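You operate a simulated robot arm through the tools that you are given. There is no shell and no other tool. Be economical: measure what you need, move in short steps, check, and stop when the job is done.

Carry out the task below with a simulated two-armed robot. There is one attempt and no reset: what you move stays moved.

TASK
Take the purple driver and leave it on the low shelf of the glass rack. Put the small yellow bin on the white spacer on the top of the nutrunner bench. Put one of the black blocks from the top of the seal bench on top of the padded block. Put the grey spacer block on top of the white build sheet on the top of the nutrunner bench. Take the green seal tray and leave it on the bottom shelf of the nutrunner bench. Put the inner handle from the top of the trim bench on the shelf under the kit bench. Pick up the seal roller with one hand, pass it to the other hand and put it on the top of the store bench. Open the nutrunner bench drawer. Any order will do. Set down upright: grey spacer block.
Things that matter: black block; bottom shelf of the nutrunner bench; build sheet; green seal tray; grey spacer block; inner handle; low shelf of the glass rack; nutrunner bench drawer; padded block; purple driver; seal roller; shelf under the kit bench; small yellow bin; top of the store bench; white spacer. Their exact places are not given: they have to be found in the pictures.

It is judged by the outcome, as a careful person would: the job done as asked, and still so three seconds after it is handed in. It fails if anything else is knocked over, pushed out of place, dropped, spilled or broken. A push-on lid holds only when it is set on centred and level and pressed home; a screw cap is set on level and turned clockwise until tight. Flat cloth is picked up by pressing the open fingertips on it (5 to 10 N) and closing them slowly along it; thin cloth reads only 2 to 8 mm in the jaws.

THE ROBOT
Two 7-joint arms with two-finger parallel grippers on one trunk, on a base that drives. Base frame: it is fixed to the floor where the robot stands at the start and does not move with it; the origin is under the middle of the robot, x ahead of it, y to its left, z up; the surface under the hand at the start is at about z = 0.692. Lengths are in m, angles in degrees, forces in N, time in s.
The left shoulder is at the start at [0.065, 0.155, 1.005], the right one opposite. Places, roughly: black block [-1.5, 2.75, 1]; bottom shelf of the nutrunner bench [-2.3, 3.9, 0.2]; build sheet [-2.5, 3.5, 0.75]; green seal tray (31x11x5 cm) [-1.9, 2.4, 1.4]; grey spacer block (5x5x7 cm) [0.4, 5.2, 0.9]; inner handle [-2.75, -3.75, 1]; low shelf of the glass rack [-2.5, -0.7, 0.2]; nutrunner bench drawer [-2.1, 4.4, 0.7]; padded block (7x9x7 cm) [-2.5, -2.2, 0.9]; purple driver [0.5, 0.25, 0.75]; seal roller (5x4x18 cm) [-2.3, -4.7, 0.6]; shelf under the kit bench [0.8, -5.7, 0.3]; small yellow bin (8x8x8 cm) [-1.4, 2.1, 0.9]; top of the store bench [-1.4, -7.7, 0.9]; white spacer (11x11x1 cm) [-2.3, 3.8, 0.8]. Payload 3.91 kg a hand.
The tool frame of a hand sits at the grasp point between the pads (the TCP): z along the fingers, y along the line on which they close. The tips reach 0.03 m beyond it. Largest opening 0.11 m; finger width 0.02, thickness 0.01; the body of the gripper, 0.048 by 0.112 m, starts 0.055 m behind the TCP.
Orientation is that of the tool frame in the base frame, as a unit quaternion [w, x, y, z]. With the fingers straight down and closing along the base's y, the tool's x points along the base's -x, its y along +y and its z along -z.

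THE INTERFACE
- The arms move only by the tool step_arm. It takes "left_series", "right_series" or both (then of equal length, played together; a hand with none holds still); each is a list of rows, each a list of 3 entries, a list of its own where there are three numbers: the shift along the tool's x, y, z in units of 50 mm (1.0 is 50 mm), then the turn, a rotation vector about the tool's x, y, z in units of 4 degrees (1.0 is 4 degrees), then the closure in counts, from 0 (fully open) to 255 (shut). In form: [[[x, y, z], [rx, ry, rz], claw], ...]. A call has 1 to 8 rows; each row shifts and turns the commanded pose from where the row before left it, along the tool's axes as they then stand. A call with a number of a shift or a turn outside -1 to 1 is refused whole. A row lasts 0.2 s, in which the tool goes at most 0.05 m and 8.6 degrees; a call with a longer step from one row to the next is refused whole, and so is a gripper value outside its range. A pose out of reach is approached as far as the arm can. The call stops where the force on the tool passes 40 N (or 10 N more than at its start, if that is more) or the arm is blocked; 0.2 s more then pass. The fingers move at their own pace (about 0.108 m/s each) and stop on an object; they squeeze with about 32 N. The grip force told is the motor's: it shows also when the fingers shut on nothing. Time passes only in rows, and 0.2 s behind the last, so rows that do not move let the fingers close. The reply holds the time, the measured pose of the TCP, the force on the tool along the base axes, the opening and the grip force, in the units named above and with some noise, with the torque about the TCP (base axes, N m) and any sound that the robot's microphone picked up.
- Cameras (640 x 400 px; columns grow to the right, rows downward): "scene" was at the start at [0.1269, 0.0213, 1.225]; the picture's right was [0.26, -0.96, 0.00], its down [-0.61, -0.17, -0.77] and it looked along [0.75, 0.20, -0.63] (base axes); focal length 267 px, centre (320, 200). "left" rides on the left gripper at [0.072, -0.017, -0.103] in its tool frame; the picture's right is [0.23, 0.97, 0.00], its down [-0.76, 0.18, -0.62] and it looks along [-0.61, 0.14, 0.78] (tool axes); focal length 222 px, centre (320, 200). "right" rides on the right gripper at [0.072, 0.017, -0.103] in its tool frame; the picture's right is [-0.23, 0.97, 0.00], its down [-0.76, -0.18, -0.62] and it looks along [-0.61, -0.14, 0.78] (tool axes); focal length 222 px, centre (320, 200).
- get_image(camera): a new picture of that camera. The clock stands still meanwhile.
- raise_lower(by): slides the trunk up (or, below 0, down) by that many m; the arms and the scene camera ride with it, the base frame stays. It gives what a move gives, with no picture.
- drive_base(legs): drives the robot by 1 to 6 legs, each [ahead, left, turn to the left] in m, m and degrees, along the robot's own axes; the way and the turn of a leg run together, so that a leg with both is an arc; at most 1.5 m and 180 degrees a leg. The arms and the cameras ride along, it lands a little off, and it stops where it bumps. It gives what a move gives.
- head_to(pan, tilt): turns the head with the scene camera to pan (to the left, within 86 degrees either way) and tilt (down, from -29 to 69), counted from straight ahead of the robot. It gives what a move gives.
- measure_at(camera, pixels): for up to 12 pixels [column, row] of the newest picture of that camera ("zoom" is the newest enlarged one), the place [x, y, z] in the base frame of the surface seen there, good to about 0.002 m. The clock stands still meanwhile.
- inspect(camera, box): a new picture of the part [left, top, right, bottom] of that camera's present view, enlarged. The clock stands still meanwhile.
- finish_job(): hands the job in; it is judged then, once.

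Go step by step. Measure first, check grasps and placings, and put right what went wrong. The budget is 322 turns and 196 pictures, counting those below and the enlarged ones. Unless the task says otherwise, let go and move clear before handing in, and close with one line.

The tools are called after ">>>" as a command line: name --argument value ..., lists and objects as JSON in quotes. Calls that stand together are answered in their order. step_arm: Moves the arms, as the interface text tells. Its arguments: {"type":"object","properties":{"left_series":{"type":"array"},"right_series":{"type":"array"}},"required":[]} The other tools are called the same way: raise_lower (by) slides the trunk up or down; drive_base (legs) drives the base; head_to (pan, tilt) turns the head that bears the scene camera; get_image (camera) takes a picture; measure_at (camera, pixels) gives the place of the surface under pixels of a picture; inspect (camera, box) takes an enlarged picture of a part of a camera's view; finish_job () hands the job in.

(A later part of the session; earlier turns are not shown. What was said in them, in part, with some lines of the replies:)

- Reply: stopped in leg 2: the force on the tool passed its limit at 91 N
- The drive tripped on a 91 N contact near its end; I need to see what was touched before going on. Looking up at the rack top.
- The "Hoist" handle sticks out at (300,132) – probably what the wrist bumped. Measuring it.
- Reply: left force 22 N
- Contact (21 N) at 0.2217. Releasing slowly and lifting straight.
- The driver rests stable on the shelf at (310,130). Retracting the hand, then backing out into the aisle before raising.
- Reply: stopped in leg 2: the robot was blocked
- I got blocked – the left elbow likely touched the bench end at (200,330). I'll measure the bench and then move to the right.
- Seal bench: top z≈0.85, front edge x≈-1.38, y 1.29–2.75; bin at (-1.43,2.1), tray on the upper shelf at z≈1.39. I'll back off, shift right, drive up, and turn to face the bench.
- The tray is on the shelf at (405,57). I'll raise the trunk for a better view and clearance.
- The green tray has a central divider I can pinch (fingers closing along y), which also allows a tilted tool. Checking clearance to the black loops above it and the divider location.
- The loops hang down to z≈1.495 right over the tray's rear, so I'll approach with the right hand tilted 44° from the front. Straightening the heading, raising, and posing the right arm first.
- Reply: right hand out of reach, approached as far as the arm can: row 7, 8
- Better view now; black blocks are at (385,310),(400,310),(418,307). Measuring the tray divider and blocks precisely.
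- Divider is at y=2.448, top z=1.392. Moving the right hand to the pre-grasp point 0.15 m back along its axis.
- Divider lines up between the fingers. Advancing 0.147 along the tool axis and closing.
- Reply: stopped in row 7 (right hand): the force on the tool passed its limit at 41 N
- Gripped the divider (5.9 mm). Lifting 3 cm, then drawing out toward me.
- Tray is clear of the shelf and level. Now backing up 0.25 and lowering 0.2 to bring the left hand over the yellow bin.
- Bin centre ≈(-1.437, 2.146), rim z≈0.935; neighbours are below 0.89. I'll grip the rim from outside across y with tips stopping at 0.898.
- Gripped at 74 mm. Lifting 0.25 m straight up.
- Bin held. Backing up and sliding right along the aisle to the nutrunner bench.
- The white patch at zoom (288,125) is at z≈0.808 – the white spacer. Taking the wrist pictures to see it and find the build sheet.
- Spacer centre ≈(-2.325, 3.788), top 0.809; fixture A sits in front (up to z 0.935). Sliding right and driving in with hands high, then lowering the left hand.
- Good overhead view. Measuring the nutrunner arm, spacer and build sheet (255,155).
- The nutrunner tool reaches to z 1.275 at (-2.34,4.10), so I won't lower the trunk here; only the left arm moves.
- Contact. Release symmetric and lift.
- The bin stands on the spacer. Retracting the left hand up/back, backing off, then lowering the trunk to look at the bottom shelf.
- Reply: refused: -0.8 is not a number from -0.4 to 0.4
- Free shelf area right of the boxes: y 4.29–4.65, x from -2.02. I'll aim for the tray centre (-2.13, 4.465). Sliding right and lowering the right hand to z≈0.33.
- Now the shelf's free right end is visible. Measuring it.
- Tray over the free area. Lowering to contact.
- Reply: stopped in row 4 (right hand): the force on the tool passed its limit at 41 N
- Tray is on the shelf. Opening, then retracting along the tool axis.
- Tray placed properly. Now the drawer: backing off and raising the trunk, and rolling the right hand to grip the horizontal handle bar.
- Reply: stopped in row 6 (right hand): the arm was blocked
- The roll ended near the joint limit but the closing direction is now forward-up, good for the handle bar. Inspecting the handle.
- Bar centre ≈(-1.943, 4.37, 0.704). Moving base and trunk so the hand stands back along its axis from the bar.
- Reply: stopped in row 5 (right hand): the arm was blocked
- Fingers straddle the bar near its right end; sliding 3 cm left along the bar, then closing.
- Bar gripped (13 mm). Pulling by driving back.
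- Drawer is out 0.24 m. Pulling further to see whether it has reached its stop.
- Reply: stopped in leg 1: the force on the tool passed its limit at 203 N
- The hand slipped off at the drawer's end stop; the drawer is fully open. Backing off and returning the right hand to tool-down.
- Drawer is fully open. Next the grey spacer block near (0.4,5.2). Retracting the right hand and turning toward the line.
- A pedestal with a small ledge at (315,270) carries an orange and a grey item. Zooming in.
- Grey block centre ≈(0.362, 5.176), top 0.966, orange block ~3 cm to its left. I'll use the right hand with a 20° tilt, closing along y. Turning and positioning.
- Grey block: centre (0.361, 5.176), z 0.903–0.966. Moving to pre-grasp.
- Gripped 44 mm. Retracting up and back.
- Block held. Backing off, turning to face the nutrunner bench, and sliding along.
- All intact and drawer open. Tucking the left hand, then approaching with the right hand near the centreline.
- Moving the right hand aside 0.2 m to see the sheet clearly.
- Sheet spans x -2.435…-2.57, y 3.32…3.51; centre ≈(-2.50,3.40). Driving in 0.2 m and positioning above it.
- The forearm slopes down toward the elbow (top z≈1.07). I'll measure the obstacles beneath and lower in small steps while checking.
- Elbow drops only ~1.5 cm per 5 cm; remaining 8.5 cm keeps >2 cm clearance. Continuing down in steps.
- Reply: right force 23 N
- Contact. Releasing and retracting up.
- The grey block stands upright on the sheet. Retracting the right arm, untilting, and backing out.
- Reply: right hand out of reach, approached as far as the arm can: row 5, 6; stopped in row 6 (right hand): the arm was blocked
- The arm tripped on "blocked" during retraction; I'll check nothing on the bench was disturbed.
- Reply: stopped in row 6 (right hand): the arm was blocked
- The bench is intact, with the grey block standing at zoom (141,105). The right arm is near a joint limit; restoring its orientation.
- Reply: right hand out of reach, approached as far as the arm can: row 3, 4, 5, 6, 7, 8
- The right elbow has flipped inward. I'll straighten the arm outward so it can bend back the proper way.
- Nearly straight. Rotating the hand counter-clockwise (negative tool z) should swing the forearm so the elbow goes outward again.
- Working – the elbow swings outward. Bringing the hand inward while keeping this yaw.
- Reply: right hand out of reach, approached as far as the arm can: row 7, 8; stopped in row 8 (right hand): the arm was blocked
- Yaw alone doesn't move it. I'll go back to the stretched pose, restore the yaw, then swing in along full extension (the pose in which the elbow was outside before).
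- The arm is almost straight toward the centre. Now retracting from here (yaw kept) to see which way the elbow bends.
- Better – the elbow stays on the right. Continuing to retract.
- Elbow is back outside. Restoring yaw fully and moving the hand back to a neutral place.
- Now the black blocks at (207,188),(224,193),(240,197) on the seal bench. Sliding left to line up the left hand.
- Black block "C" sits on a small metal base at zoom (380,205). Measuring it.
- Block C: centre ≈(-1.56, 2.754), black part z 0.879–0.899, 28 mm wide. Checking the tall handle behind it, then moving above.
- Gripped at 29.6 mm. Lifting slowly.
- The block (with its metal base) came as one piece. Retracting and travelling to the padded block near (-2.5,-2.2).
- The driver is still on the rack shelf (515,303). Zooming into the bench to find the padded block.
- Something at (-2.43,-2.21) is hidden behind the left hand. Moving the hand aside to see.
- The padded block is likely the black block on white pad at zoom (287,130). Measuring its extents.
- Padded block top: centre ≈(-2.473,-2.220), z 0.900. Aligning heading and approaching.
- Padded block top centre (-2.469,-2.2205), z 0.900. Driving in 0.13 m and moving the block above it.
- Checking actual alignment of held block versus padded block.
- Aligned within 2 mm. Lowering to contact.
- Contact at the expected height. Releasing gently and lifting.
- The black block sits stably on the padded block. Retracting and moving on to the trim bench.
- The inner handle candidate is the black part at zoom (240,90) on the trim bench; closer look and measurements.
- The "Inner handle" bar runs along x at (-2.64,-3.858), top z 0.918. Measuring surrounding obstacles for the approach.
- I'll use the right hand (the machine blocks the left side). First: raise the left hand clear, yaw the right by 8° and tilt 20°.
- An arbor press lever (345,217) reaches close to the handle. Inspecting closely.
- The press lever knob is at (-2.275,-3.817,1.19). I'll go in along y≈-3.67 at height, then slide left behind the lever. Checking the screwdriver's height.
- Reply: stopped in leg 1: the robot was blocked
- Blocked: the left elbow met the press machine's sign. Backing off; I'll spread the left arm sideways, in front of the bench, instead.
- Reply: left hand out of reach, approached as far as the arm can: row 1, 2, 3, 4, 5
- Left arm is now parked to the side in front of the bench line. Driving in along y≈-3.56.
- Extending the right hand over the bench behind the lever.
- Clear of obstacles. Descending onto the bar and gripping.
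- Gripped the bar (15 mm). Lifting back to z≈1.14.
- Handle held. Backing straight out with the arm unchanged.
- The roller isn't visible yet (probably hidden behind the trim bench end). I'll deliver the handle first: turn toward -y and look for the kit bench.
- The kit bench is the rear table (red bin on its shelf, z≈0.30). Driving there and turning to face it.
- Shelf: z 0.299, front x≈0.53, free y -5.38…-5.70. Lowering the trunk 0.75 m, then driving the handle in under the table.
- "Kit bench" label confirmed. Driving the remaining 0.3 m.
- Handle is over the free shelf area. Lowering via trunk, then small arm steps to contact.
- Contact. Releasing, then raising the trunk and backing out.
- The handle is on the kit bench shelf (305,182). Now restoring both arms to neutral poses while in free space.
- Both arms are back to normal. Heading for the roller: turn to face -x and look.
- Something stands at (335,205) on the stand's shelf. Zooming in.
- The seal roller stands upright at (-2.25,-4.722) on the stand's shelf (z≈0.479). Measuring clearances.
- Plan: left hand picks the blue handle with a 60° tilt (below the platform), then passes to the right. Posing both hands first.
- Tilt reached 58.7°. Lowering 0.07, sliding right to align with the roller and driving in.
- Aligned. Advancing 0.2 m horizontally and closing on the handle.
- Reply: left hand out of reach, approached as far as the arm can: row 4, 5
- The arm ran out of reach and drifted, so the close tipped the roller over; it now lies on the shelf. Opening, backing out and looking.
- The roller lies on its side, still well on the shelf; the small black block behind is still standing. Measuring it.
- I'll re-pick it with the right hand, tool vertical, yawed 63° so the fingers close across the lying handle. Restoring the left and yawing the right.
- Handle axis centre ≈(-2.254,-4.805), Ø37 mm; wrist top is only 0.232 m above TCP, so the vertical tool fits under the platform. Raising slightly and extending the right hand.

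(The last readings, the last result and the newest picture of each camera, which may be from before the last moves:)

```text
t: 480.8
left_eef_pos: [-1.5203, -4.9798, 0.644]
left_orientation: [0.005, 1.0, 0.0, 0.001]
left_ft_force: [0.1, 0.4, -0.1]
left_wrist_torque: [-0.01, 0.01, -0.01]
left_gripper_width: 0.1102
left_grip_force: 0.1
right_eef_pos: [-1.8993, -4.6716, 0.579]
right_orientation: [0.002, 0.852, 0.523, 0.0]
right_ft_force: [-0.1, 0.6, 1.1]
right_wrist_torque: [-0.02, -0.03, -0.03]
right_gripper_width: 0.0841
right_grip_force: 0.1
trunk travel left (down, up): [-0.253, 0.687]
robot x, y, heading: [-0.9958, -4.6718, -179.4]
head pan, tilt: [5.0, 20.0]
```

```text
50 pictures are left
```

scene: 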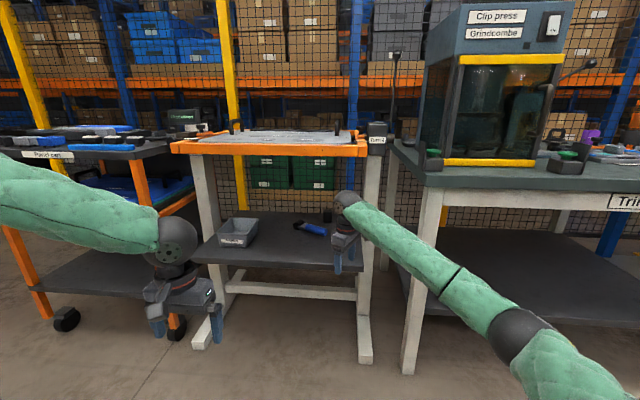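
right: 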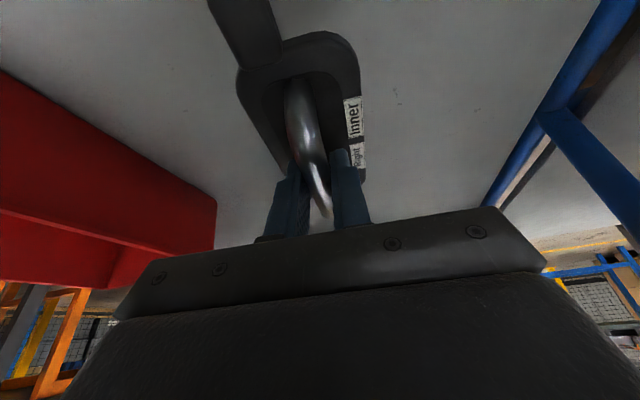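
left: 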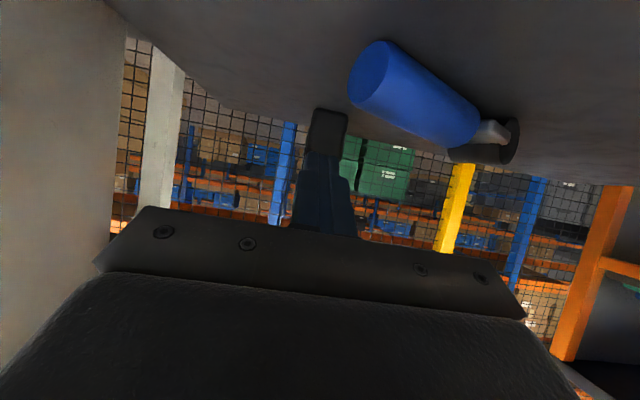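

>>> drive_base --legs '[[0, 0.135, 0], [0.357, 0, 0]]'

>>> get_image --camera "right"

>>> get_image --camera "scene"

```text
t: 483.9
left_eef_pos: [-1.8541, -5.1182, 0.6459]
left_orientation: [0.003, 1.0, -0.003, -0.001]
left_ft_force: [-0.9, -0.8, 0.2]
left_wrist_torque: [-0.01, 0.01, 0.01]
left_gripper_width: 0.1098
left_grip_force: 0.1
right_eef_pos: [-2.2282, -4.8092, 0.5769]
right_orientation: [0.001, 0.853, 0.521, 0.002]
right_ft_force: [0.3, 0.4, 0.5]
right_wrist_torque: [0.01, 0.0, 0.01]
right_gripper_width: 0.0844
right_grip_force: 0.0
trunk travel left (down, up): [-0.253, 0.687]
robot x, y, heading: [-1.3298, -4.8116, -179.7]
head pan, tilt: [5.0, 20.0]
stopped in leg 2: the robot was blocked; the commanded pose is now the measured one
```

```text
49 pictures are left
```

right: 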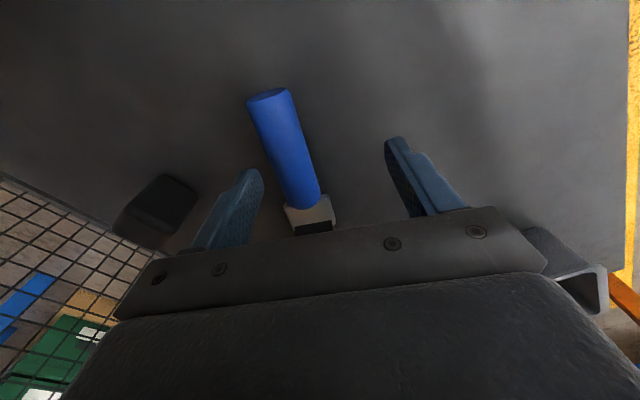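

```text
48 pictures are left
```

scene: 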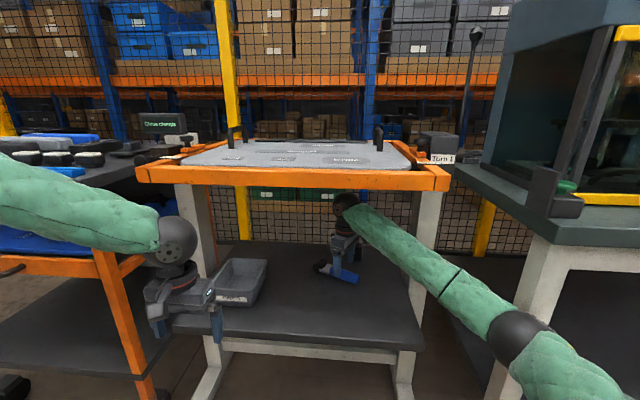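

Blocked – probably the left forearm at the orange cart's corner. Moving the left hand inward to relieve it, and checking handle position from the right camera.

>>> step_arm --left_series '[[[0.2, -0.5, 0], [0, 0, 0], 0], [[0.2, -0.5, 0], [0, 0, 0], 0], [[0.2, -0.5, 0], [0, 0, 0], 0]]'

>>> measure_at --camera "right" --pixels '[[275, 125], [285, 155], [297, 185], [265, 145], [305, 155], [315, 225]]'

>>> inspect --camera "scene" --box '[0, 80, 250, 320]'

```text
t: 484.7
left_eef_pos: [-1.8246, -5.0418, 0.6436]
left_orientation: [0.003, 1.0, -0.002, 0.0]
left_ft_force: [0.1, 0.0, -0.2]
left_wrist_torque: [0.0, -0.02, -0.04]
left_gripper_width: 0.1101
left_grip_force: 0.1
right_eef_pos: [-2.2285, -4.8103, 0.5759]
right_orientation: [0.001, 0.853, 0.522, 0.002]
right_ft_force: [0.2, -0.1, 0.3]
right_wrist_torque: [0.02, 0.0, -0.02]
right_gripper_width: 0.0839
right_grip_force: 0.1
trunk travel left (down, up): [-0.253, 0.687]
robot x, y, heading: [-1.3306, -4.8085, -180.0]
head pan, tilt: [5.0, 20.0]
```

```text
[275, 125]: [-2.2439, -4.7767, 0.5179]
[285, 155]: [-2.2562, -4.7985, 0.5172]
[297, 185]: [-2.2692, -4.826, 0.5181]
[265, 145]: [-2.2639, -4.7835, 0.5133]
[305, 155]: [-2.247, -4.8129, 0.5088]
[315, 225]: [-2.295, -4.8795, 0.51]
```

```text
1.67 times, centred on (125, 200) of scene
```

zoom: 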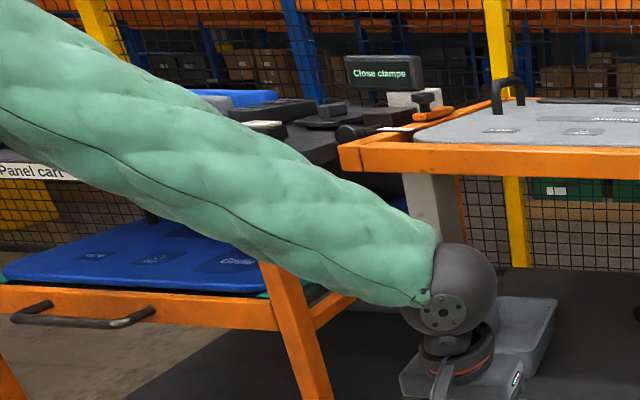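

Shifting the right hand onto the handle axis, then checking before lowering.

>>> step_arm --right_series '[[[-0.12, -0.3, 0], [0, 0, 0], 60], [[-0.12, -0.29, 0], [0, 0, 0], 60], [[0, 0, 0], [0, 0, 0], 60]]'

>>> raise_lower --by -0.05

>>> get_image --camera "right"

```text
t: 485.5
left_eef_pos: [-1.8263, -5.0424, 0.6429]
left_orientation: [0.004, 1.0, -0.002, 0.002]
left_ft_force: [0.4, 0.9, 0.1]
left_wrist_torque: [-0.02, -0.01, -0.02]
left_gripper_width: 0.1101
left_grip_force: 0.1
right_eef_pos: [-2.2625, -4.8066, 0.5706]
right_orientation: [0.005, 0.853, 0.522, 0.004]
right_ft_force: [0.1, 0.1, -0.4]
right_wrist_torque: [-0.01, -0.02, 0.0]
right_gripper_width: 0.0842
right_grip_force: 0.0
trunk travel left (down, up): [-0.253, 0.687]
robot x, y, heading: [-1.3295, -4.8098, -179.9]
head pan, tilt: [5.0, 20.0]
```

```text
t: 486.4
left_eef_pos: [-1.8258, -5.0424, 0.5922]
left_orientation: [0.004, 1.0, -0.001, 0.001]
left_ft_force: [0.9, 0.3, -0.4]
left_wrist_torque: [0.0, 0.0, -0.01]
left_gripper_width: 0.1099
left_grip_force: 0.1
right_eef_pos: [-2.2639, -4.807, 0.5212]
right_orientation: [0.005, 0.853, 0.522, 0.003]
right_ft_force: [-0.3, -0.1, 0.7]
right_wrist_torque: [0.01, -0.01, -0.03]
right_gripper_width: 0.0843
right_grip_force: 0.0
trunk travel left (down, up): [-0.203, 0.737]
robot x, y, heading: [-1.3325, -4.8134, -179.6]
head pan, tilt: [5.0, 20.0]
```

```text
46 pictures are left
```

right: 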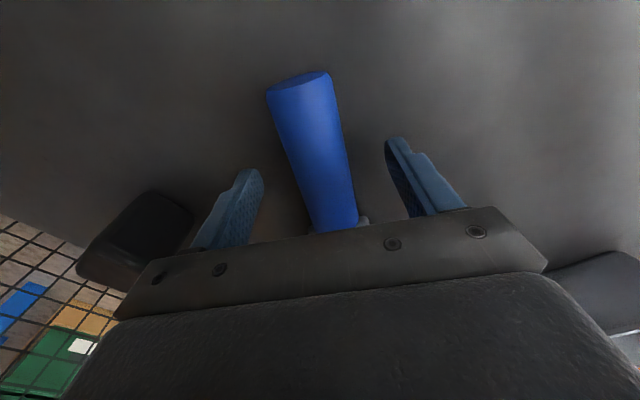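

Handle is centred between the fingers. Lowering 8 mm and closing.

>>> raise_lower --by -0.008

>>> step_arm --right_series '[[[0, 0, 0], [0, 0, 0], 150], [[0, 0, 0], [0, 0, 0], 255], [[0, 0, 0], [0, 0, 0], 255], [[0, 0, 0], [0, 0, 0], 255]]'

```text
t: 487.0
left_eef_pos: [-1.826, -5.0417, 0.5853]
left_orientation: [0.005, 1.0, -0.002, 0.001]
left_ft_force: [0.2, 0.1, 0.4]
left_wrist_torque: [0.02, 0.01, -0.04]
left_gripper_width: 0.1101
left_grip_force: 0.1
right_eef_pos: [-2.2631, -4.8071, 0.5132]
right_orientation: [0.004, 0.853, 0.522, 0.003]
right_ft_force: [-0.5, 0.6, 0.6]
right_wrist_torque: [0.01, 0.0, 0.02]
right_gripper_width: 0.0841
right_grip_force: 0.0
trunk travel left (down, up): [-0.195, 0.745]
robot x, y, heading: [-1.3281, -4.8124, -179.9]
head pan, tilt: [5.0, 20.0]
```

```text
t: 488.0
left_eef_pos: [-1.827, -5.0421, 0.5845]
left_orientation: [0.004, 1.0, -0.002, 0.002]
left_ft_force: [-0.2, 1.1, 0.7]
left_wrist_torque: [0.03, 0.01, -0.03]
left_gripper_width: 0.1098
left_grip_force: 0.1
right_eef_pos: [-2.2622, -4.8059, 0.5119]
right_orientation: [0.005, 0.853, 0.522, 0.004]
right_ft_force: [-0.8, -0.1, 2.5]
right_wrist_torque: [0.3, -0.1, 0.29]
right_gripper_width: 0.0349
right_grip_force: 32.1
trunk travel left (down, up): [-0.195, 0.745]
robot x, y, heading: [-1.3286, -4.8127, -179.6]
head pan, tilt: [5.0, 20.0]
```

Gripped at 35 mm. Raising 0.08 m with the trunk and backing straight out.

>>> raise_lower --by 0.08

>>> drive_base --legs '[[-0.6, 0, 0]]'

>>> get_image --camera "scene"

```text
t: 489.2
left_eef_pos: [-1.8259, -5.0416, 0.6637]
left_orientation: [0.004, 1.0, -0.003, 0.003]
left_ft_force: [-1.0, -0.6, 0.1]
left_wrist_torque: [0.03, 0.01, 0.0]
left_gripper_width: 0.1104
left_grip_force: 0.1
right_eef_pos: [-2.2632, -4.8064, 0.592]
right_orientation: [0.004, 0.853, 0.522, 0.005]
right_ft_force: [0.1, 0.4, -2.9]
right_wrist_torque: [0.02, -0.02, 0.01]
right_gripper_width: 0.0348
right_grip_force: 32.2
trunk travel left (down, up): [-0.275, 0.665]
robot x, y, heading: [-1.33, -4.813, -179.8]
head pan, tilt: [5.0, 20.0]
```

```text
t: 492.6
left_eef_pos: [-1.2249, -5.0382, 0.6657]
left_orientation: [0.004, 1.0, -0.006, 0.002]
left_ft_force: [1.0, 0.7, -1.3]
left_wrist_torque: [0.0, 0.0, 0.02]
left_gripper_width: 0.1098
left_grip_force: 0.0
right_eef_pos: [-1.6595, -4.7986, 0.5929]
right_orientation: [0.005, 0.855, 0.518, 0.003]
right_ft_force: [0.1, 0.1, -2.6]
right_wrist_torque: [0.05, -0.03, -0.03]
right_gripper_width: 0.0351
right_grip_force: 31.8
trunk travel left (down, up): [-0.275, 0.665]
robot x, y, heading: [-0.7271, -4.8102, 179.9]
head pan, tilt: [5.0, 20.0]
```

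```text
45 pictures are left
```

scene: 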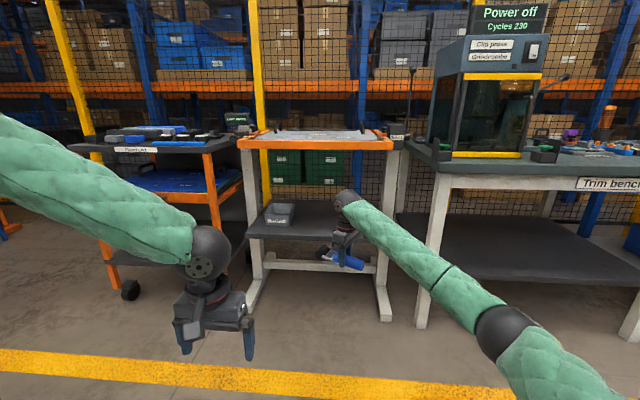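

Roller is in the right hand, head toward my left. For the handover: bring the right hand closer with the roller lateral, and yaw the left hand clockwise 88° to match.

>>> step_arm --right_series '[[[0.56, 0.58, -0.29], [0, 0, 0], 255], [[0.56, 0.58, -0.29], [0, 0, 0], 255], [[0.56, 0.58, -0.29], [0, 0, 0], 255], [[0.56, 0.58, -0.29], [0, 0, 0], 255], [[0.56, 0.58, -0.29], [0, 0, 0], 255], [[0.56, 0.58, -0.29], [0, 0, 0], 255], [[0.56, 0.58, -0.29], [0, 0, 0], 255]]' --left_series '[[[0, 0, 0], [0, 0, 1], 0], [[0, 0, 0], [0, 0, 1], 0], [[0, 0, 0], [0, 0, 1], 0], [[0, 0, 0], [0, 0, 1], 0], [[0, 0, 0], [0, 0, 1], 0], [[0, 0, 0], [0, 0, 1], 0], [[0, 0, 0], [0, 0, 1], 0]]'

>>> step_arm --right_series '[[[0, 0, 0], [0, 0, -1], 255], [[0, 0, 0], [0, 0, -1], 255], [[0, 0, 0], [0, 0, -1], 255], [[0, 0, 0], [0, 0, -1], 255], [[0, 0, 0], [0, 0, -1], 255], [[0, 0, 0], [0, 0, -1], 255], [[0, 0, 0], [0, 0, -0.6], 255], [[0, 0, 0], [0, 0, 0], 255]]' --left_series '[[[0, 0, 0], [0, 0, 1], 0], [[0, 0, 0], [0, 0, 1], 0], [[0, 0, 0], [0, 0, 1], 0], [[0, 0, 0], [0, 0, 1], 0], [[0, 0, 0], [0, 0, 1], 0], [[0, 0, 0], [0, 0, 1], 0], [[0, 0, 0], [0, 0, 1], 0], [[0, 0, 0], [0, 0, 1], 0]]'

>>> step_arm --left_series '[[[0, 0, 0], [0, 0, 1], 0], [[0, 0, 0], [0, 0, 1], 0], [[0, 0, 0], [0, 0, 1], 0], [[0, 0, 0], [0, 0, 1], 0], [[0, 0, 0], [0, 0, 1], 0], [[0, 0, 0], [0, 0, 1], 0], [[0, 0, 0], [0, 0, 1], 0], [[0, 0, 0], [0, 0, 0], 0]]'

>>> head_to --pan 0 --tilt 45

>>> get_image --camera "scene"

```text
t: 494.2
left_eef_pos: [-1.2257, -5.0383, 0.665]
left_orientation: [0.004, 0.969, -0.248, 0.002]
left_ft_force: [0.4, 0.0, 0.1]
left_wrist_torque: [-0.01, -0.01, -0.01]
left_gripper_width: 0.1099
left_grip_force: 0.1
right_eef_pos: [-1.3882, -4.719, 0.6983]
right_orientation: [0.005, 0.855, 0.518, 0.003]
right_ft_force: [-0.2, 0.2, -2.7]
right_wrist_torque: [0.06, -0.04, 0.02]
right_gripper_width: 0.035
right_grip_force: 31.6
trunk travel left (down, up): [-0.275, 0.665]
robot x, y, heading: [-0.7291, -4.809, 179.5]
head pan, tilt: [5.0, 20.0]
```

```text
t: 496.0
left_eef_pos: [-1.2275, -5.0396, 0.6646]
left_orientation: [0.004, 0.862, -0.506, 0.004]
left_ft_force: [0.4, 0.2, 0.1]
left_wrist_torque: [0.02, 0.01, -0.01]
left_gripper_width: 0.1099
left_grip_force: 0.1
right_eef_pos: [-1.3926, -4.7185, 0.6979]
right_orientation: [0.005, 0.714, 0.7, 0.002]
right_ft_force: [0.3, -0.7, -1.6]
right_wrist_torque: [0.09, 0.01, 0.0]
right_gripper_width: 0.0351
right_grip_force: 32.2
trunk travel left (down, up): [-0.275, 0.665]
robot x, y, heading: [-0.7276, -4.8118, 179.6]
head pan, tilt: [5.0, 20.0]
```

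```text
t: 497.8
left_eef_pos: [-1.2262, -5.0384, 0.6644]
left_orientation: [0.002, 0.715, -0.699, 0.004]
left_ft_force: [-0.9, -0.1, -0.1]
left_wrist_torque: [0.0, -0.01, 0.01]
left_gripper_width: 0.1099
left_grip_force: 0.1
right_eef_pos: [-1.3906, -4.7194, 0.6972]
right_orientation: [0.005, 0.714, 0.701, 0.002]
right_ft_force: [0.3, -0.8, -2.8]
right_wrist_torque: [0.06, 0.0, -0.01]
right_gripper_width: 0.035
right_grip_force: 32.1
trunk travel left (down, up): [-0.275, 0.665]
robot x, y, heading: [-0.7281, -4.8145, 179.7]
head pan, tilt: [5.0, 20.0]
```

```text
t: 498.7
left_eef_pos: [-1.2262, -5.0395, 0.6637]
left_orientation: [0.002, 0.715, -0.699, 0.005]
left_ft_force: [0.5, 0.9, 0.0]
left_wrist_torque: [0.01, -0.01, 0.0]
left_gripper_width: 0.1102
left_grip_force: 0.1
right_eef_pos: [-1.3904, -4.7187, 0.6967]
right_orientation: [0.005, 0.714, 0.7, 0.003]
right_ft_force: [-0.1, 1.0, -1.9]
right_wrist_torque: [0.07, -0.02, -0.03]
right_gripper_width: 0.035
right_grip_force: 32.7
trunk travel left (down, up): [-0.275, 0.665]
robot x, y, heading: [-0.7238, -4.8091, 180.0]
head pan, tilt: [0.0, 45.0]
```

```text
44 pictures are left
```

scene: 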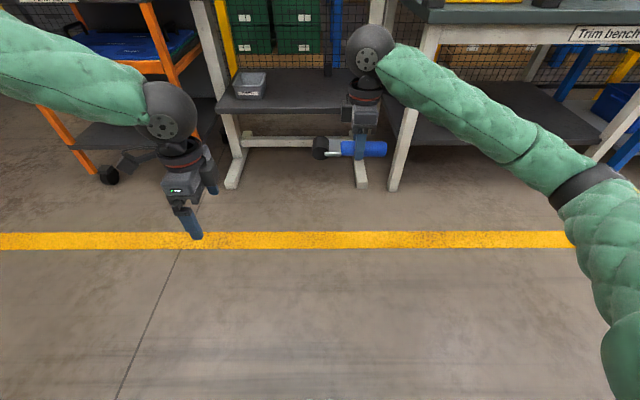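

The roller is level with its head to the left at (320,147). Measuring it.

>>> inspect --camera "scene" --box '[290, 110, 410, 180]'

>>> measure_at --camera "zoom" --pixels '[[165, 195], [150, 215], [185, 180], [200, 215], [240, 210], [270, 215], [440, 205], [165, 240], [470, 215], [135, 200]]'

```text
5.33 times, centred on (350, 145) of scene
```

zoom: 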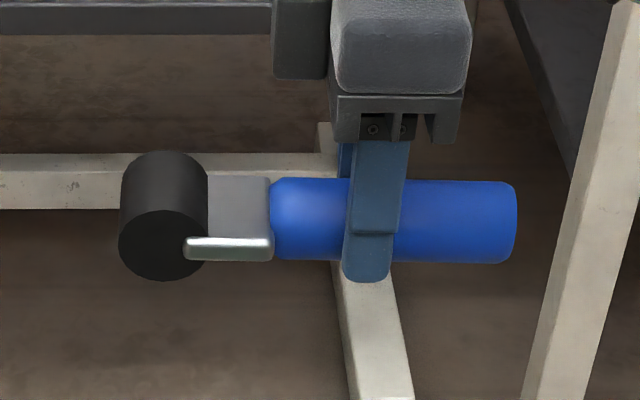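

```text
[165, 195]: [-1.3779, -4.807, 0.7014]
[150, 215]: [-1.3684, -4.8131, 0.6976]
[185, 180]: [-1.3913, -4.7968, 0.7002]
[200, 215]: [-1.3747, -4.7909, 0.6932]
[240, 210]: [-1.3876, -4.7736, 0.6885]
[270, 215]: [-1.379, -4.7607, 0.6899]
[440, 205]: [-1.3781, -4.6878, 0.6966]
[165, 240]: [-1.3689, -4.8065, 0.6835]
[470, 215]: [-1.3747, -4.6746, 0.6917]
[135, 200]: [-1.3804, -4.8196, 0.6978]
```

Roller head centre ≈(-1.389,-4.807,0.683), 42 mm wide along x. Moving the left hand above-left of it and leaning it 28° outward to keep the wrists apart.

>>> step_arm --left_series '[[[0, 0, -0.8], [0, 0, 0], 0], [[0, 0, -0.8], [0, 0, 0], 0], [[0, 0, -0.8], [0, 0, 0], 0], [[0, 0, -0.8], [0, 0, 0], 0], [[0, 0, 0], [0, -1, 0], 0], [[0, 0, 0], [0, -1, 0], 0], [[0, 0, 0], [0, -1, 0], 0], [[0, 0, 0], [0, -1, 0], 0]]'

>>> step_arm --left_series '[[[0, 0, 0], [0, -1, 0], 0], [[0, 0, 0], [0, -1, 0], 0], [[0, 0, 0], [0, -1, 0], 0], [[0, 0, 0], [0, 0, 0], 0]]'

>>> get_image --camera "scene"

```text
t: 500.5
left_eef_pos: [-1.2262, -5.0373, 0.8248]
left_orientation: [-0.096, 0.708, -0.693, -0.096]
left_ft_force: [0.6, -0.9, 0.4]
left_wrist_torque: [0.03, 0.02, 0.02]
left_gripper_width: 0.1099
left_grip_force: 0.0
right_eef_pos: [-1.3906, -4.7187, 0.6975]
right_orientation: [0.005, 0.714, 0.7, 0.003]
right_ft_force: [0.0, 0.0, -2.7]
right_wrist_torque: [0.05, 0.01, 0.0]
right_gripper_width: 0.035
right_grip_force: 31.3
trunk travel left (down, up): [-0.275, 0.665]
robot x, y, heading: [-0.7268, -4.8149, 179.7]
head pan, tilt: [0.0, 45.0]
```

```text
t: 501.5
left_eef_pos: [-1.2255, -5.0381, 0.8242]
left_orientation: [-0.167, 0.695, -0.679, -0.169]
left_ft_force: [0.4, -0.1, 0.3]
left_wrist_torque: [0.0, -0.01, -0.02]
left_gripper_width: 0.11
left_grip_force: 0.1
right_eef_pos: [-1.3904, -4.7194, 0.6966]
right_orientation: [0.005, 0.714, 0.7, 0.003]
right_ft_force: [-0.3, -0.3, -1.6]
right_wrist_torque: [0.09, 0.0, 0.0]
right_gripper_width: 0.0351
right_grip_force: 32.5
trunk travel left (down, up): [-0.275, 0.665]
robot x, y, heading: [-0.7272, -4.8144, 179.9]
head pan, tilt: [0.0, 45.0]
```

```text
42 pictures are left
```

scene: 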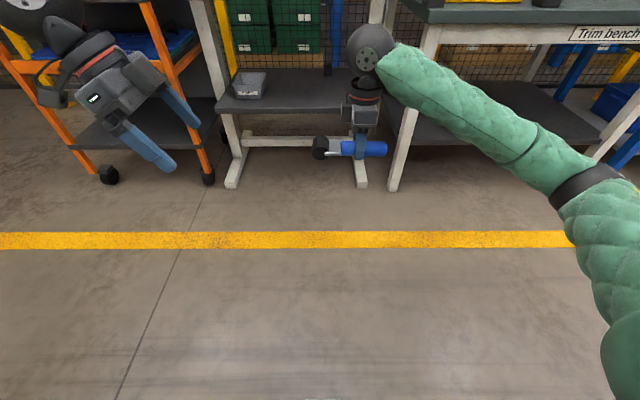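

>>> step_arm --left_series '[[[-0.574, 0.636, 0.297], [0, 0, 0], 0], [[-0.574, 0.636, 0.297], [0, 0, 0], 0], [[-0.574, 0.636, 0.297], [0, 0, 0], 0], [[-0.574, 0.636, 0.297], [0, 0, 0], 0], [[-0.574, 0.636, 0.297], [0, 0, 0], 0], [[0, 0, 0], [0, 0, 0], 0]]'

>>> get_image --camera "scene"

>>> get_image --camera "left"

```text
t: 502.9
left_eef_pos: [-1.3886, -4.8771, 0.8241]
left_orientation: [-0.168, 0.695, -0.678, -0.169]
left_ft_force: [0.3, -0.1, 0.9]
left_wrist_torque: [-0.01, -0.01, 0.02]
left_gripper_width: 0.1101
left_grip_force: 0.1
right_eef_pos: [-1.3904, -4.7187, 0.6974]
right_orientation: [0.005, 0.714, 0.7, 0.002]
right_ft_force: [-0.1, 0.1, -2.2]
right_wrist_torque: [0.06, 0.0, -0.01]
right_gripper_width: 0.0348
right_grip_force: 32.2
trunk travel left (down, up): [-0.275, 0.665]
robot x, y, heading: [-0.7262, -4.8066, 179.7]
head pan, tilt: [0.0, 45.0]
```

```text
41 pictures are left
```

scene: 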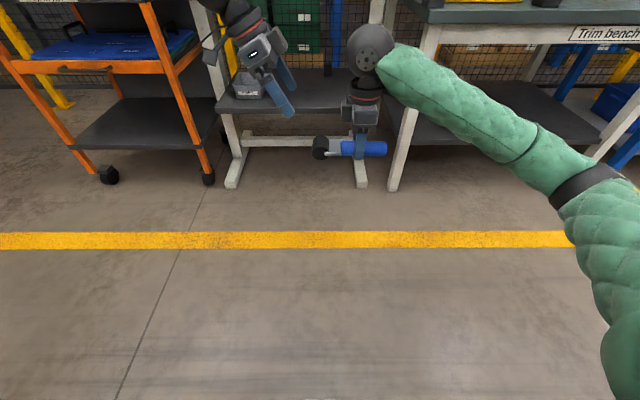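

```text
40 pictures are left
```

left: 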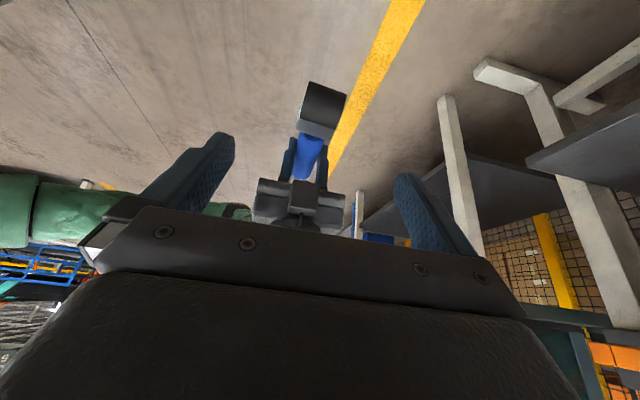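

Head is centred between the left fingers. Advancing 0.15 m along the tool axis.

>>> step_arm --left_series '[[[0, 0, 0.75], [0, 0, 0], 50], [[0, 0, 0.75], [0, 0, 0], 50], [[0, 0, 0.75], [0, 0, 0], 50], [[0, 0, 0.7], [0, 0, 0], 50], [[0, 0, 0], [0, 0, 0], 50]]'

>>> inspect --camera "scene" --box '[260, 60, 420, 190]'

```text
t: 504.1
left_eef_pos: [-1.3894, -4.809, 0.694]
left_orientation: [-0.167, 0.695, -0.678, -0.169]
left_ft_force: [-0.3, -0.5, -0.3]
left_wrist_torque: [0.02, 0.02, -0.02]
left_gripper_width: 0.0883
left_grip_force: 0.0
right_eef_pos: [-1.3906, -4.7186, 0.697]
right_orientation: [0.005, 0.714, 0.7, 0.002]
right_ft_force: [0.1, 0.1, -1.9]
right_wrist_torque: [0.02, 0.03, 0.0]
right_gripper_width: 0.0352
right_grip_force: 32.4
trunk travel left (down, up): [-0.275, 0.665]
robot x, y, heading: [-0.7347, -4.8114, 179.8]
head pan, tilt: [0.0, 45.0]
```

```text
3.08 times, centred on (340, 125) of scene
```

zoom: 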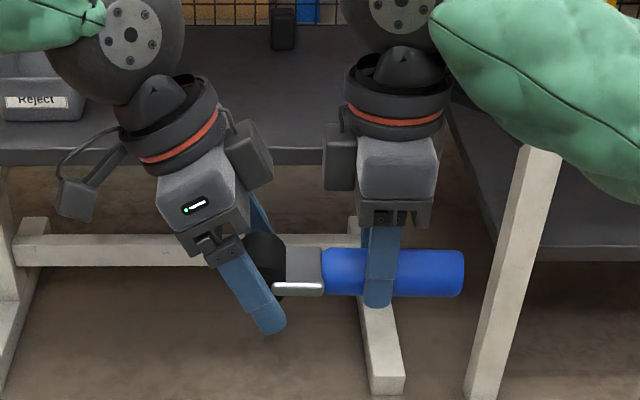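

Straddling the roller head. Closing the left hand, then checking before the right releases.

>>> step_arm --left_series '[[[0, 0, 0], [0, 0, 0], 140], [[0, 0, 0], [0, 0, 0], 255], [[0, 0, 0], [0, 0, 0], 255], [[0, 0, 0], [0, 0, 0], 255]]'

```text
t: 505.1
left_eef_pos: [-1.3909, -4.8096, 0.6919]
left_orientation: [-0.167, 0.696, -0.678, -0.17]
left_ft_force: [-17.3, -5.2, -1.2]
left_wrist_torque: [-0.36, 0.35, 0.74]
left_gripper_width: 0.0499
left_grip_force: 32.1
right_eef_pos: [-1.3905, -4.7192, 0.6978]
right_orientation: [0.005, 0.713, 0.701, 0.003]
right_ft_force: [17.0, 4.4, 1.9]
right_wrist_torque: [0.0, -0.46, 0.81]
right_gripper_width: 0.0352
right_grip_force: 31.7
trunk travel left (down, up): [-0.275, 0.665]
robot x, y, heading: [-0.7252, -4.8099, 180.0]
head pan, tilt: [0.0, 45.0]
```

Left has it (50 mm). Opening the right and withdrawing straight up, then to the right.

>>> step_arm --right_series '[[[0, 0, 0], [0, 0, 0], 150], [[0, 0, 0], [0, 0, 0], 60], [[0, 0, 0], [0, 0, 0], 20], [[0, 0, -0.8], [0, 0, 0], 20], [[0, 0, -0.8], [0, 0, 0], 20], [[0.7, 0, -0.6], [0, 0, 0], 20], [[0.9, 0, 0], [0, 0, 0], 20], [[0.9, 0, 0], [0, 0, 0], 20]]'

>>> get_image --camera "scene"

```text
t: 506.9
left_eef_pos: [-1.3889, -4.8105, 0.6934]
left_orientation: [-0.167, 0.696, -0.678, -0.169]
left_ft_force: [-0.2, -0.4, 0.2]
left_wrist_torque: [-0.13, 0.0, -0.02]
left_gripper_width: 0.0499
left_grip_force: 31.7
right_eef_pos: [-1.3894, -4.5905, 0.8079]
right_orientation: [0.006, 0.713, 0.701, 0.003]
right_ft_force: [-0.2, 0.0, 0.2]
right_wrist_torque: [0.01, 0.0, -0.01]
right_gripper_width: 0.1014
right_grip_force: 0.1
trunk travel left (down, up): [-0.275, 0.665]
robot x, y, heading: [-0.7286, -4.8136, 180.2]
head pan, tilt: [0.0, 45.0]
```

```text
38 pictures are left
```

scene: 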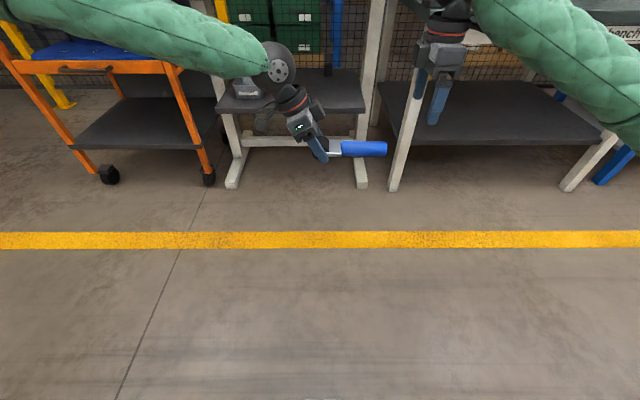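

Handover done: roller is in the left hand. Raising the trunk and driving toward the store bench.

>>> raise_lower --by 0.35

>>> drive_base --legs '[[0, 0, 90], [0.8, -0.3, 0]]'

>>> head_to --pan 0 --tilt 25

>>> get_image --camera "scene"

```text
t: 510.3
left_eef_pos: [-1.3903, -4.8098, 1.0429]
left_orientation: [-0.167, 0.695, -0.679, -0.169]
left_ft_force: [-1.1, 0.0, -2.3]
left_wrist_torque: [-0.15, 0.01, 0.0]
left_gripper_width: 0.0501
left_grip_force: 32.4
right_eef_pos: [-1.3894, -4.5919, 1.1571]
right_orientation: [0.004, 0.714, 0.7, 0.002]
right_ft_force: [-0.3, 0.0, 0.4]
right_wrist_torque: [0.01, 0.0, -0.04]
right_gripper_width: 0.1013
right_grip_force: 0.0
trunk travel left (down, up): [-0.625, 0.315]
robot x, y, heading: [-0.7237, -4.812, 180.0]
head pan, tilt: [0.0, 45.0]
```

```text
t: 518.7
left_eef_pos: [-1.0486, -6.2852, 1.0441]
left_orientation: [0.0, 0.971, 0.005, -0.238]
left_ft_force: [0.2, -0.4, -1.8]
left_wrist_torque: [0.0, -0.14, 0.02]
left_gripper_width: 0.0497
left_grip_force: 31.5
right_eef_pos: [-1.2662, -6.2808, 1.1573]
right_orientation: [0.002, 0.017, 1.0, 0.005]
right_ft_force: [-0.3, 0.5, 0.4]
right_wrist_torque: [0.03, 0.02, 0.0]
right_gripper_width: 0.1014
right_grip_force: 0.1
trunk travel left (down, up): [-0.625, 0.315]
robot x, y, heading: [-1.0398, -5.6226, -91.3]
head pan, tilt: [0.0, 45.0]
```

```text
t: 519.5
left_eef_pos: [-1.0487, -6.2838, 1.0432]
left_orientation: [0.0, 0.971, 0.004, -0.238]
left_ft_force: [0.1, -0.2, -2.0]
left_wrist_torque: [0.02, -0.13, 0.0]
left_gripper_width: 0.0499
left_grip_force: 32.4
right_eef_pos: [-1.2668, -6.2805, 1.1591]
right_orientation: [0.003, 0.017, 1.0, 0.005]
right_ft_force: [-0.3, 0.6, 1.3]
right_wrist_torque: [-0.01, -0.01, -0.05]
right_gripper_width: 0.1014
right_grip_force: 0.1
trunk travel left (down, up): [-0.625, 0.315]
robot x, y, heading: [-1.0337, -5.6225, -90.8]
head pan, tilt: [0.0, 25.0]
```

```text
37 pictures are left
```

scene: 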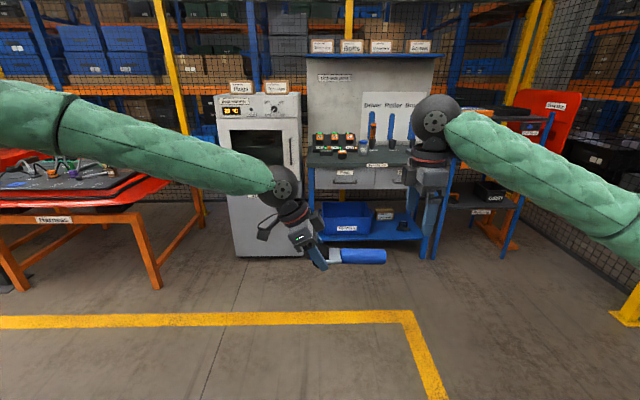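

>>> inspect --camera "scene" --box '[290, 80, 470, 250]'

>>> measure_at --camera "scene" --pixels '[[312, 165], [375, 165], [400, 160], [350, 157], [330, 140], [372, 130], [310, 172], [395, 150], [300, 140], [340, 148], [385, 155], [255, 100]]'

```text
2.35 times, centred on (380, 165) of scene
```

zoom: 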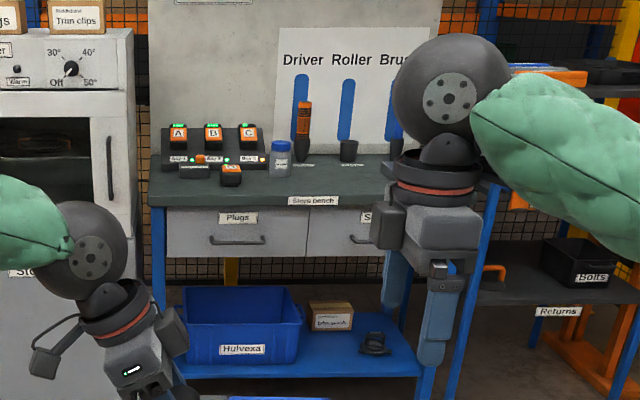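

```text
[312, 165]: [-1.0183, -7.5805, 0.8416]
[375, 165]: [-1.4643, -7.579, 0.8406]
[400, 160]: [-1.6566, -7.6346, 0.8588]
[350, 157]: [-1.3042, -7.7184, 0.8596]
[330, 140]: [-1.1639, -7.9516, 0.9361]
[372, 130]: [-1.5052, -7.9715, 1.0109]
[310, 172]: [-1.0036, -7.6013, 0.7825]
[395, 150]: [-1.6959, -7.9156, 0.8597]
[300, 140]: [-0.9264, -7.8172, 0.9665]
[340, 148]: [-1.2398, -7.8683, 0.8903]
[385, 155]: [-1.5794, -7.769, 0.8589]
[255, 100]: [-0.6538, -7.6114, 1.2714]
```

The stores bench top is at z≈0.859, front y≈-7.57, with free space around x -1.35…-1.6. Driving up to it.

>>> drive_base --legs '[[0, -0.36, 0.8], [1.15, 0, 0]]'

>>> head_to --pan 0 --tilt 42

>>> get_image --camera "scene"

```text
t: 527.3
left_eef_pos: [-1.4368, -7.4332, 1.0443]
left_orientation: [-0.003, 0.971, -0.002, -0.238]
left_ft_force: [0.2, 0.4, -2.3]
left_wrist_torque: [-0.02, -0.12, 0.0]
left_gripper_width: 0.0496
left_grip_force: 32.0
right_eef_pos: [-1.6548, -7.4261, 1.1574]
right_orientation: [0.002, 0.024, 1.0, 0.005]
right_ft_force: [0.1, -0.1, -0.7]
right_wrist_torque: [0.02, 0.06, 0.01]
right_gripper_width: 0.1013
right_grip_force: 0.2
trunk travel left (down, up): [-0.625, 0.315]
robot x, y, heading: [-1.4168, -6.7668, -91.9]
head pan, tilt: [0.0, 25.0]
```

```text
t: 528.1
left_eef_pos: [-1.4372, -7.4321, 1.043]
left_orientation: [-0.002, 0.971, -0.002, -0.238]
left_ft_force: [0.0, 0.4, -1.1]
left_wrist_torque: [0.02, -0.15, -0.04]
left_gripper_width: 0.0495
left_grip_force: 32.4
right_eef_pos: [-1.6553, -7.4269, 1.1569]
right_orientation: [0.002, 0.025, 1.0, 0.005]
right_ft_force: [0.5, 0.4, -0.5]
right_wrist_torque: [0.01, 0.01, -0.02]
right_gripper_width: 0.1013
right_grip_force: 0.0
trunk travel left (down, up): [-0.625, 0.315]
robot x, y, heading: [-1.4174, -6.7743, -92.1]
head pan, tilt: [0.0, 42.0]
```

```text
35 pictures are left
```

scene: 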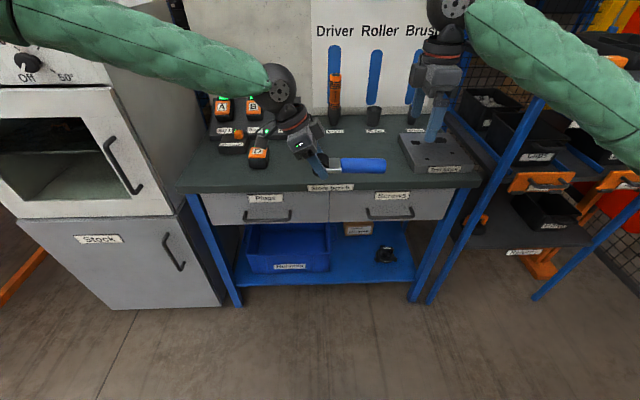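

>>> inspect --camera "scene" --box '[190, 90, 490, 210]'

>>> measure_at --camera "scene" --pixels '[[400, 135], [406, 155], [415, 172], [340, 180], [300, 175], [385, 150], [350, 145], [258, 158], [380, 165], [375, 118], [320, 190], [395, 170]]'

```text
2.13 times, centred on (340, 150) of scene
```

zoom: 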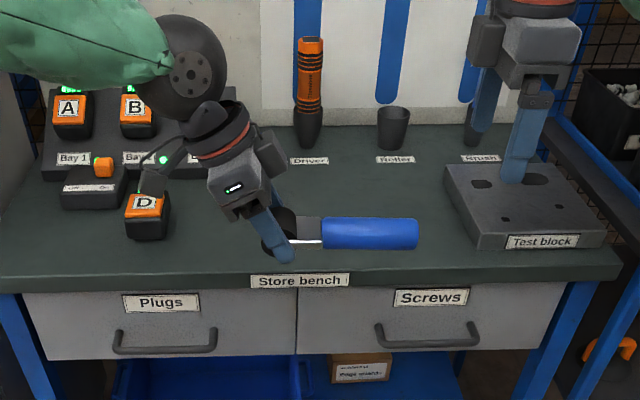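

```text
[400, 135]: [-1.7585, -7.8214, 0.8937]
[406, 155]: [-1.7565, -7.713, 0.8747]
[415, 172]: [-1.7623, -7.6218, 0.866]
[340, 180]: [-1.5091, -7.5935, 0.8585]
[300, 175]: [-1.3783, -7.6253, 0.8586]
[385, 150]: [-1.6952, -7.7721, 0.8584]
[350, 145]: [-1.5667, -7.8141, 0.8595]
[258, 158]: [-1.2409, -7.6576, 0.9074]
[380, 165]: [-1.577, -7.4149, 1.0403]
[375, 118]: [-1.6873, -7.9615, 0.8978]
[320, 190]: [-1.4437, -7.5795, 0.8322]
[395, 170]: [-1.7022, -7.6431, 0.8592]
```

Clear landing spot at about x -1.45…-1.6, y -7.70. Driving 0.265 m ahead, then lowering by trunk.

>>> drive_base --legs '[[0.265, 0, 0]]'

>>> raise_lower --by -0.14

>>> get_image --camera "scene"

```text
t: 530.0
left_eef_pos: [-1.4519, -7.6966, 1.0424]
left_orientation: [-0.004, 0.971, -0.007, -0.237]
left_ft_force: [0.2, -0.2, -2.9]
left_wrist_torque: [-0.01, -0.14, 0.0]
left_gripper_width: 0.0496
left_grip_force: 32.2
right_eef_pos: [-1.6713, -7.6889, 1.1575]
right_orientation: [0.002, 0.029, 1.0, 0.007]
right_ft_force: [-0.6, 0.2, -0.3]
right_wrist_torque: [0.03, 0.0, -0.01]
right_gripper_width: 0.1013
right_grip_force: 0.1
trunk travel left (down, up): [-0.625, 0.315]
robot x, y, heading: [-1.4271, -7.0358, -92.5]
head pan, tilt: [0.0, 42.0]
```

```text
t: 531.7
left_eef_pos: [-1.4525, -7.6971, 0.9028]
left_orientation: [-0.002, 0.971, -0.006, -0.238]
left_ft_force: [0.4, 0.1, -2.0]
left_wrist_torque: [0.01, -0.11, -0.02]
left_gripper_width: 0.0494
left_grip_force: 32.5
right_eef_pos: [-1.6701, -7.6862, 1.0173]
right_orientation: [0.002, 0.029, 1.0, 0.006]
right_ft_force: [1.0, 0.3, -0.2]
right_wrist_torque: [0.03, 0.03, 0.02]
right_gripper_width: 0.1014
right_grip_force: 0.0
trunk travel left (down, up): [-0.485, 0.455]
robot x, y, heading: [-1.4269, -7.0328, -92.4]
head pan, tilt: [0.0, 42.0]
```

```text
33 pictures are left
```

scene: 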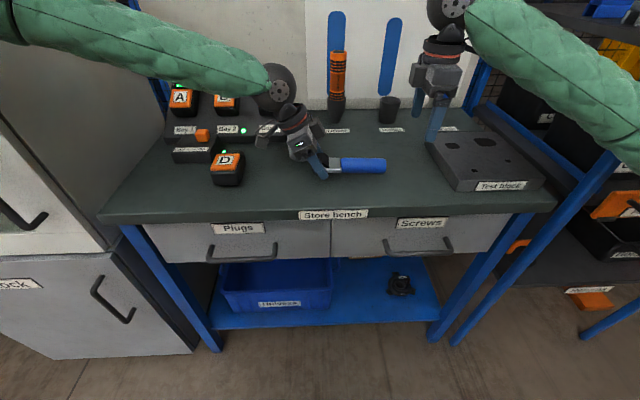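

Close to the surface. Lowering in small steps to contact.

>>> step_arm --left_series '[[[0.04, 0, 0.08], [0, 0, 0], 255], [[0.03, 0, 0.06], [0, 0, 0], 255], [[0.02, 0, 0.04], [0, 0, 0], 255], [[0.02, 0, 0.03], [0, 0, 0], 255], [[0, 0, 0], [0, 0, 0], 255]]'

```text
t: 532.9
left_eef_pos: [-1.4513, -7.6972, 0.8929]
left_orientation: [-0.003, 0.971, -0.006, -0.238]
left_ft_force: [0.0, -0.6, -2.1]
left_wrist_torque: [0.04, -0.13, 0.04]
left_gripper_width: 0.0497
left_grip_force: 32.3
right_eef_pos: [-1.6704, -7.6866, 1.0174]
right_orientation: [0.002, 0.028, 1.0, 0.005]
right_ft_force: [-0.2, -0.3, -0.3]
right_wrist_torque: [0.0, 0.02, 0.02]
right_gripper_width: 0.1015
right_grip_force: 0.1
trunk travel left (down, up): [-0.485, 0.455]
robot x, y, heading: [-1.4269, -7.0377, -92.2]
head pan, tilt: [0.0, 42.0]
```

>>> step_arm --left_series '[[[0.02, 0, 0.03], [0, 0, 0], 255], [[0.02, 0, 0.03], [0, 0, 0], 255], [[0.02, 0, 0.03], [0, 0, 0], 255], [[0, 0, 0], [0, 0, 0], 255]]'

```text
t: 533.8
left_eef_pos: [-1.4531, -7.6969, 0.8913]
left_orientation: [0.0, 0.971, -0.008, -0.241]
left_ft_force: [-0.1, 3.2, 17.4]
left_wrist_torque: [0.61, -0.01, -0.2]
left_gripper_width: 0.0497
left_grip_force: 31.9
right_eef_pos: [-1.67, -7.6869, 1.0171]
right_orientation: [0.002, 0.028, 1.0, 0.005]
right_ft_force: [-0.1, 0.1, 0.3]
right_wrist_torque: [0.0, 0.0, 0.0]
right_gripper_width: 0.1012
right_grip_force: 0.1
trunk travel left (down, up): [-0.485, 0.455]
robot x, y, heading: [-1.4287, -7.0373, -92.3]
head pan, tilt: [0.0, 42.0]
stopped in row 4 (left hand): the force on the tool passed its limit at 42 N (the readings are from after the stop); the commanded pose is now the measured one
```

Contact. Opening and withdrawing along the tool axis.

>>> step_arm --left_series '[[[-0.03, 0, -0.05], [0, 0, 0], 160], [[0, 0, 0], [0, 0, 0], 80], [[0, 0, 0], [0, 0, 0], 20], [[0, 0, -0.4], [0, 0, 0], 20], [[0, 0, -0.8], [0, 0, 0], 20], [[0, 0, -0.8], [0, 0, 0], 20], [[0, 0, -0.8], [0, 0, 0], 20]]'

>>> get_image --camera "scene"

```text
t: 535.4
left_eef_pos: [-1.3872, -7.7006, 1.0172]
left_orientation: [-0.002, 0.971, -0.007, -0.24]
left_ft_force: [0.1, -0.2, -0.3]
left_wrist_torque: [-0.03, -0.02, -0.02]
left_gripper_width: 0.1016
left_grip_force: 0.0
right_eef_pos: [-1.6697, -7.6857, 1.0194]
right_orientation: [0.002, 0.029, 1.0, 0.005]
right_ft_force: [-1.4, 0.1, -0.9]
right_wrist_torque: [0.03, 0.0, -0.01]
right_gripper_width: 0.1014
right_grip_force: 0.0
trunk travel left (down, up): [-0.485, 0.455]
robot x, y, heading: [-1.4266, -7.0362, -92.3]
head pan, tilt: [0.0, 42.0]
```

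```text
32 pictures are left
```

scene: 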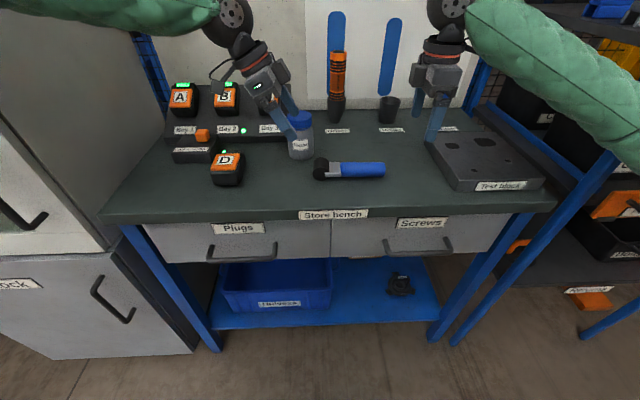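

The roller lies on the store bench top. Backing straight off, then checking the bench and the orange cart.

>>> drive_base --legs '[[-0.6, 0, 0]]'

>>> get_image --camera "scene"

>>> head_to --pan -70 --tilt 20

>>> get_image --camera "scene"

```text
t: 538.8
left_eef_pos: [-1.3655, -7.1013, 1.0167]
left_orientation: [-0.001, 0.971, -0.008, -0.24]
left_ft_force: [0.3, 1.4, 1.0]
left_wrist_torque: [-0.02, 0.01, -0.02]
left_gripper_width: 0.1013
left_grip_force: 0.2
right_eef_pos: [-1.6459, -7.0886, 1.0181]
right_orientation: [0.002, 0.03, 1.0, 0.005]
right_ft_force: [0.6, 1.1, 0.8]
right_wrist_torque: [-0.04, -0.02, 0.02]
right_gripper_width: 0.1016
right_grip_force: 0.1
trunk travel left (down, up): [-0.485, 0.455]
robot x, y, heading: [-1.4009, -6.4372, -92.6]
head pan, tilt: [0.0, 42.0]
```

```text
31 pictures are left
```

scene: 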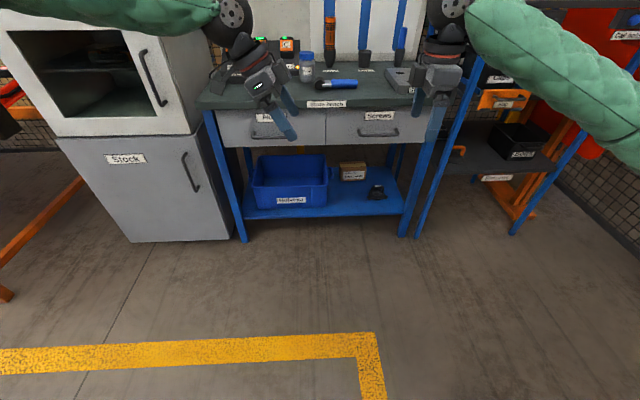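

```text
t: 540.2
left_eef_pos: [-1.3638, -7.1014, 1.0175]
left_orientation: [-0.002, 0.971, -0.009, -0.24]
left_ft_force: [-1.2, 0.4, 0.7]
left_wrist_torque: [0.0, 0.01, -0.02]
left_gripper_width: 0.1018
left_grip_force: 0.1
right_eef_pos: [-1.647, -7.0884, 1.0173]
right_orientation: [0.002, 0.03, 1.0, 0.006]
right_ft_force: [1.1, 0.9, 0.4]
right_wrist_torque: [-0.04, 0.0, -0.04]
right_gripper_width: 0.1013
right_grip_force: 0.0
trunk travel left (down, up): [-0.485, 0.455]
robot x, y, heading: [-1.4001, -6.4382, -92.4]
head pan, tilt: [-70.0, 20.0]
```

```text
30 pictures are left
```

scene: 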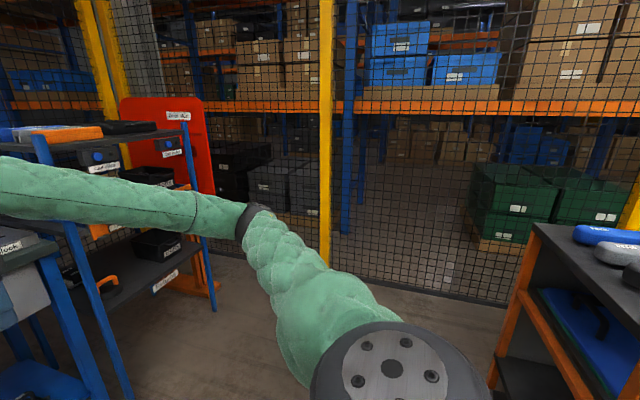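

All eight jobs are in place in the last pictures of each. The roller lies on the store bench, the surroundings look undisturbed, and both hands are empty and clear, so I'm handing in.

>>> finish_job

```text
The job is handed in.
```

I finished all eight jobs and handed them in, with both hands empty and clear. The seal roller tipped over on its shelf on my first try at picking it up. I re-picked it with the right hand, passed it to the left, and laid it on its side on the store bench. While driving, the arms also bumped several fixtures: the glass rack hoist handle, the end of the seal bench, the clip press and probably the panel cart. I saw no damage in the pictures, but I didn't measure whether any of them had moved.
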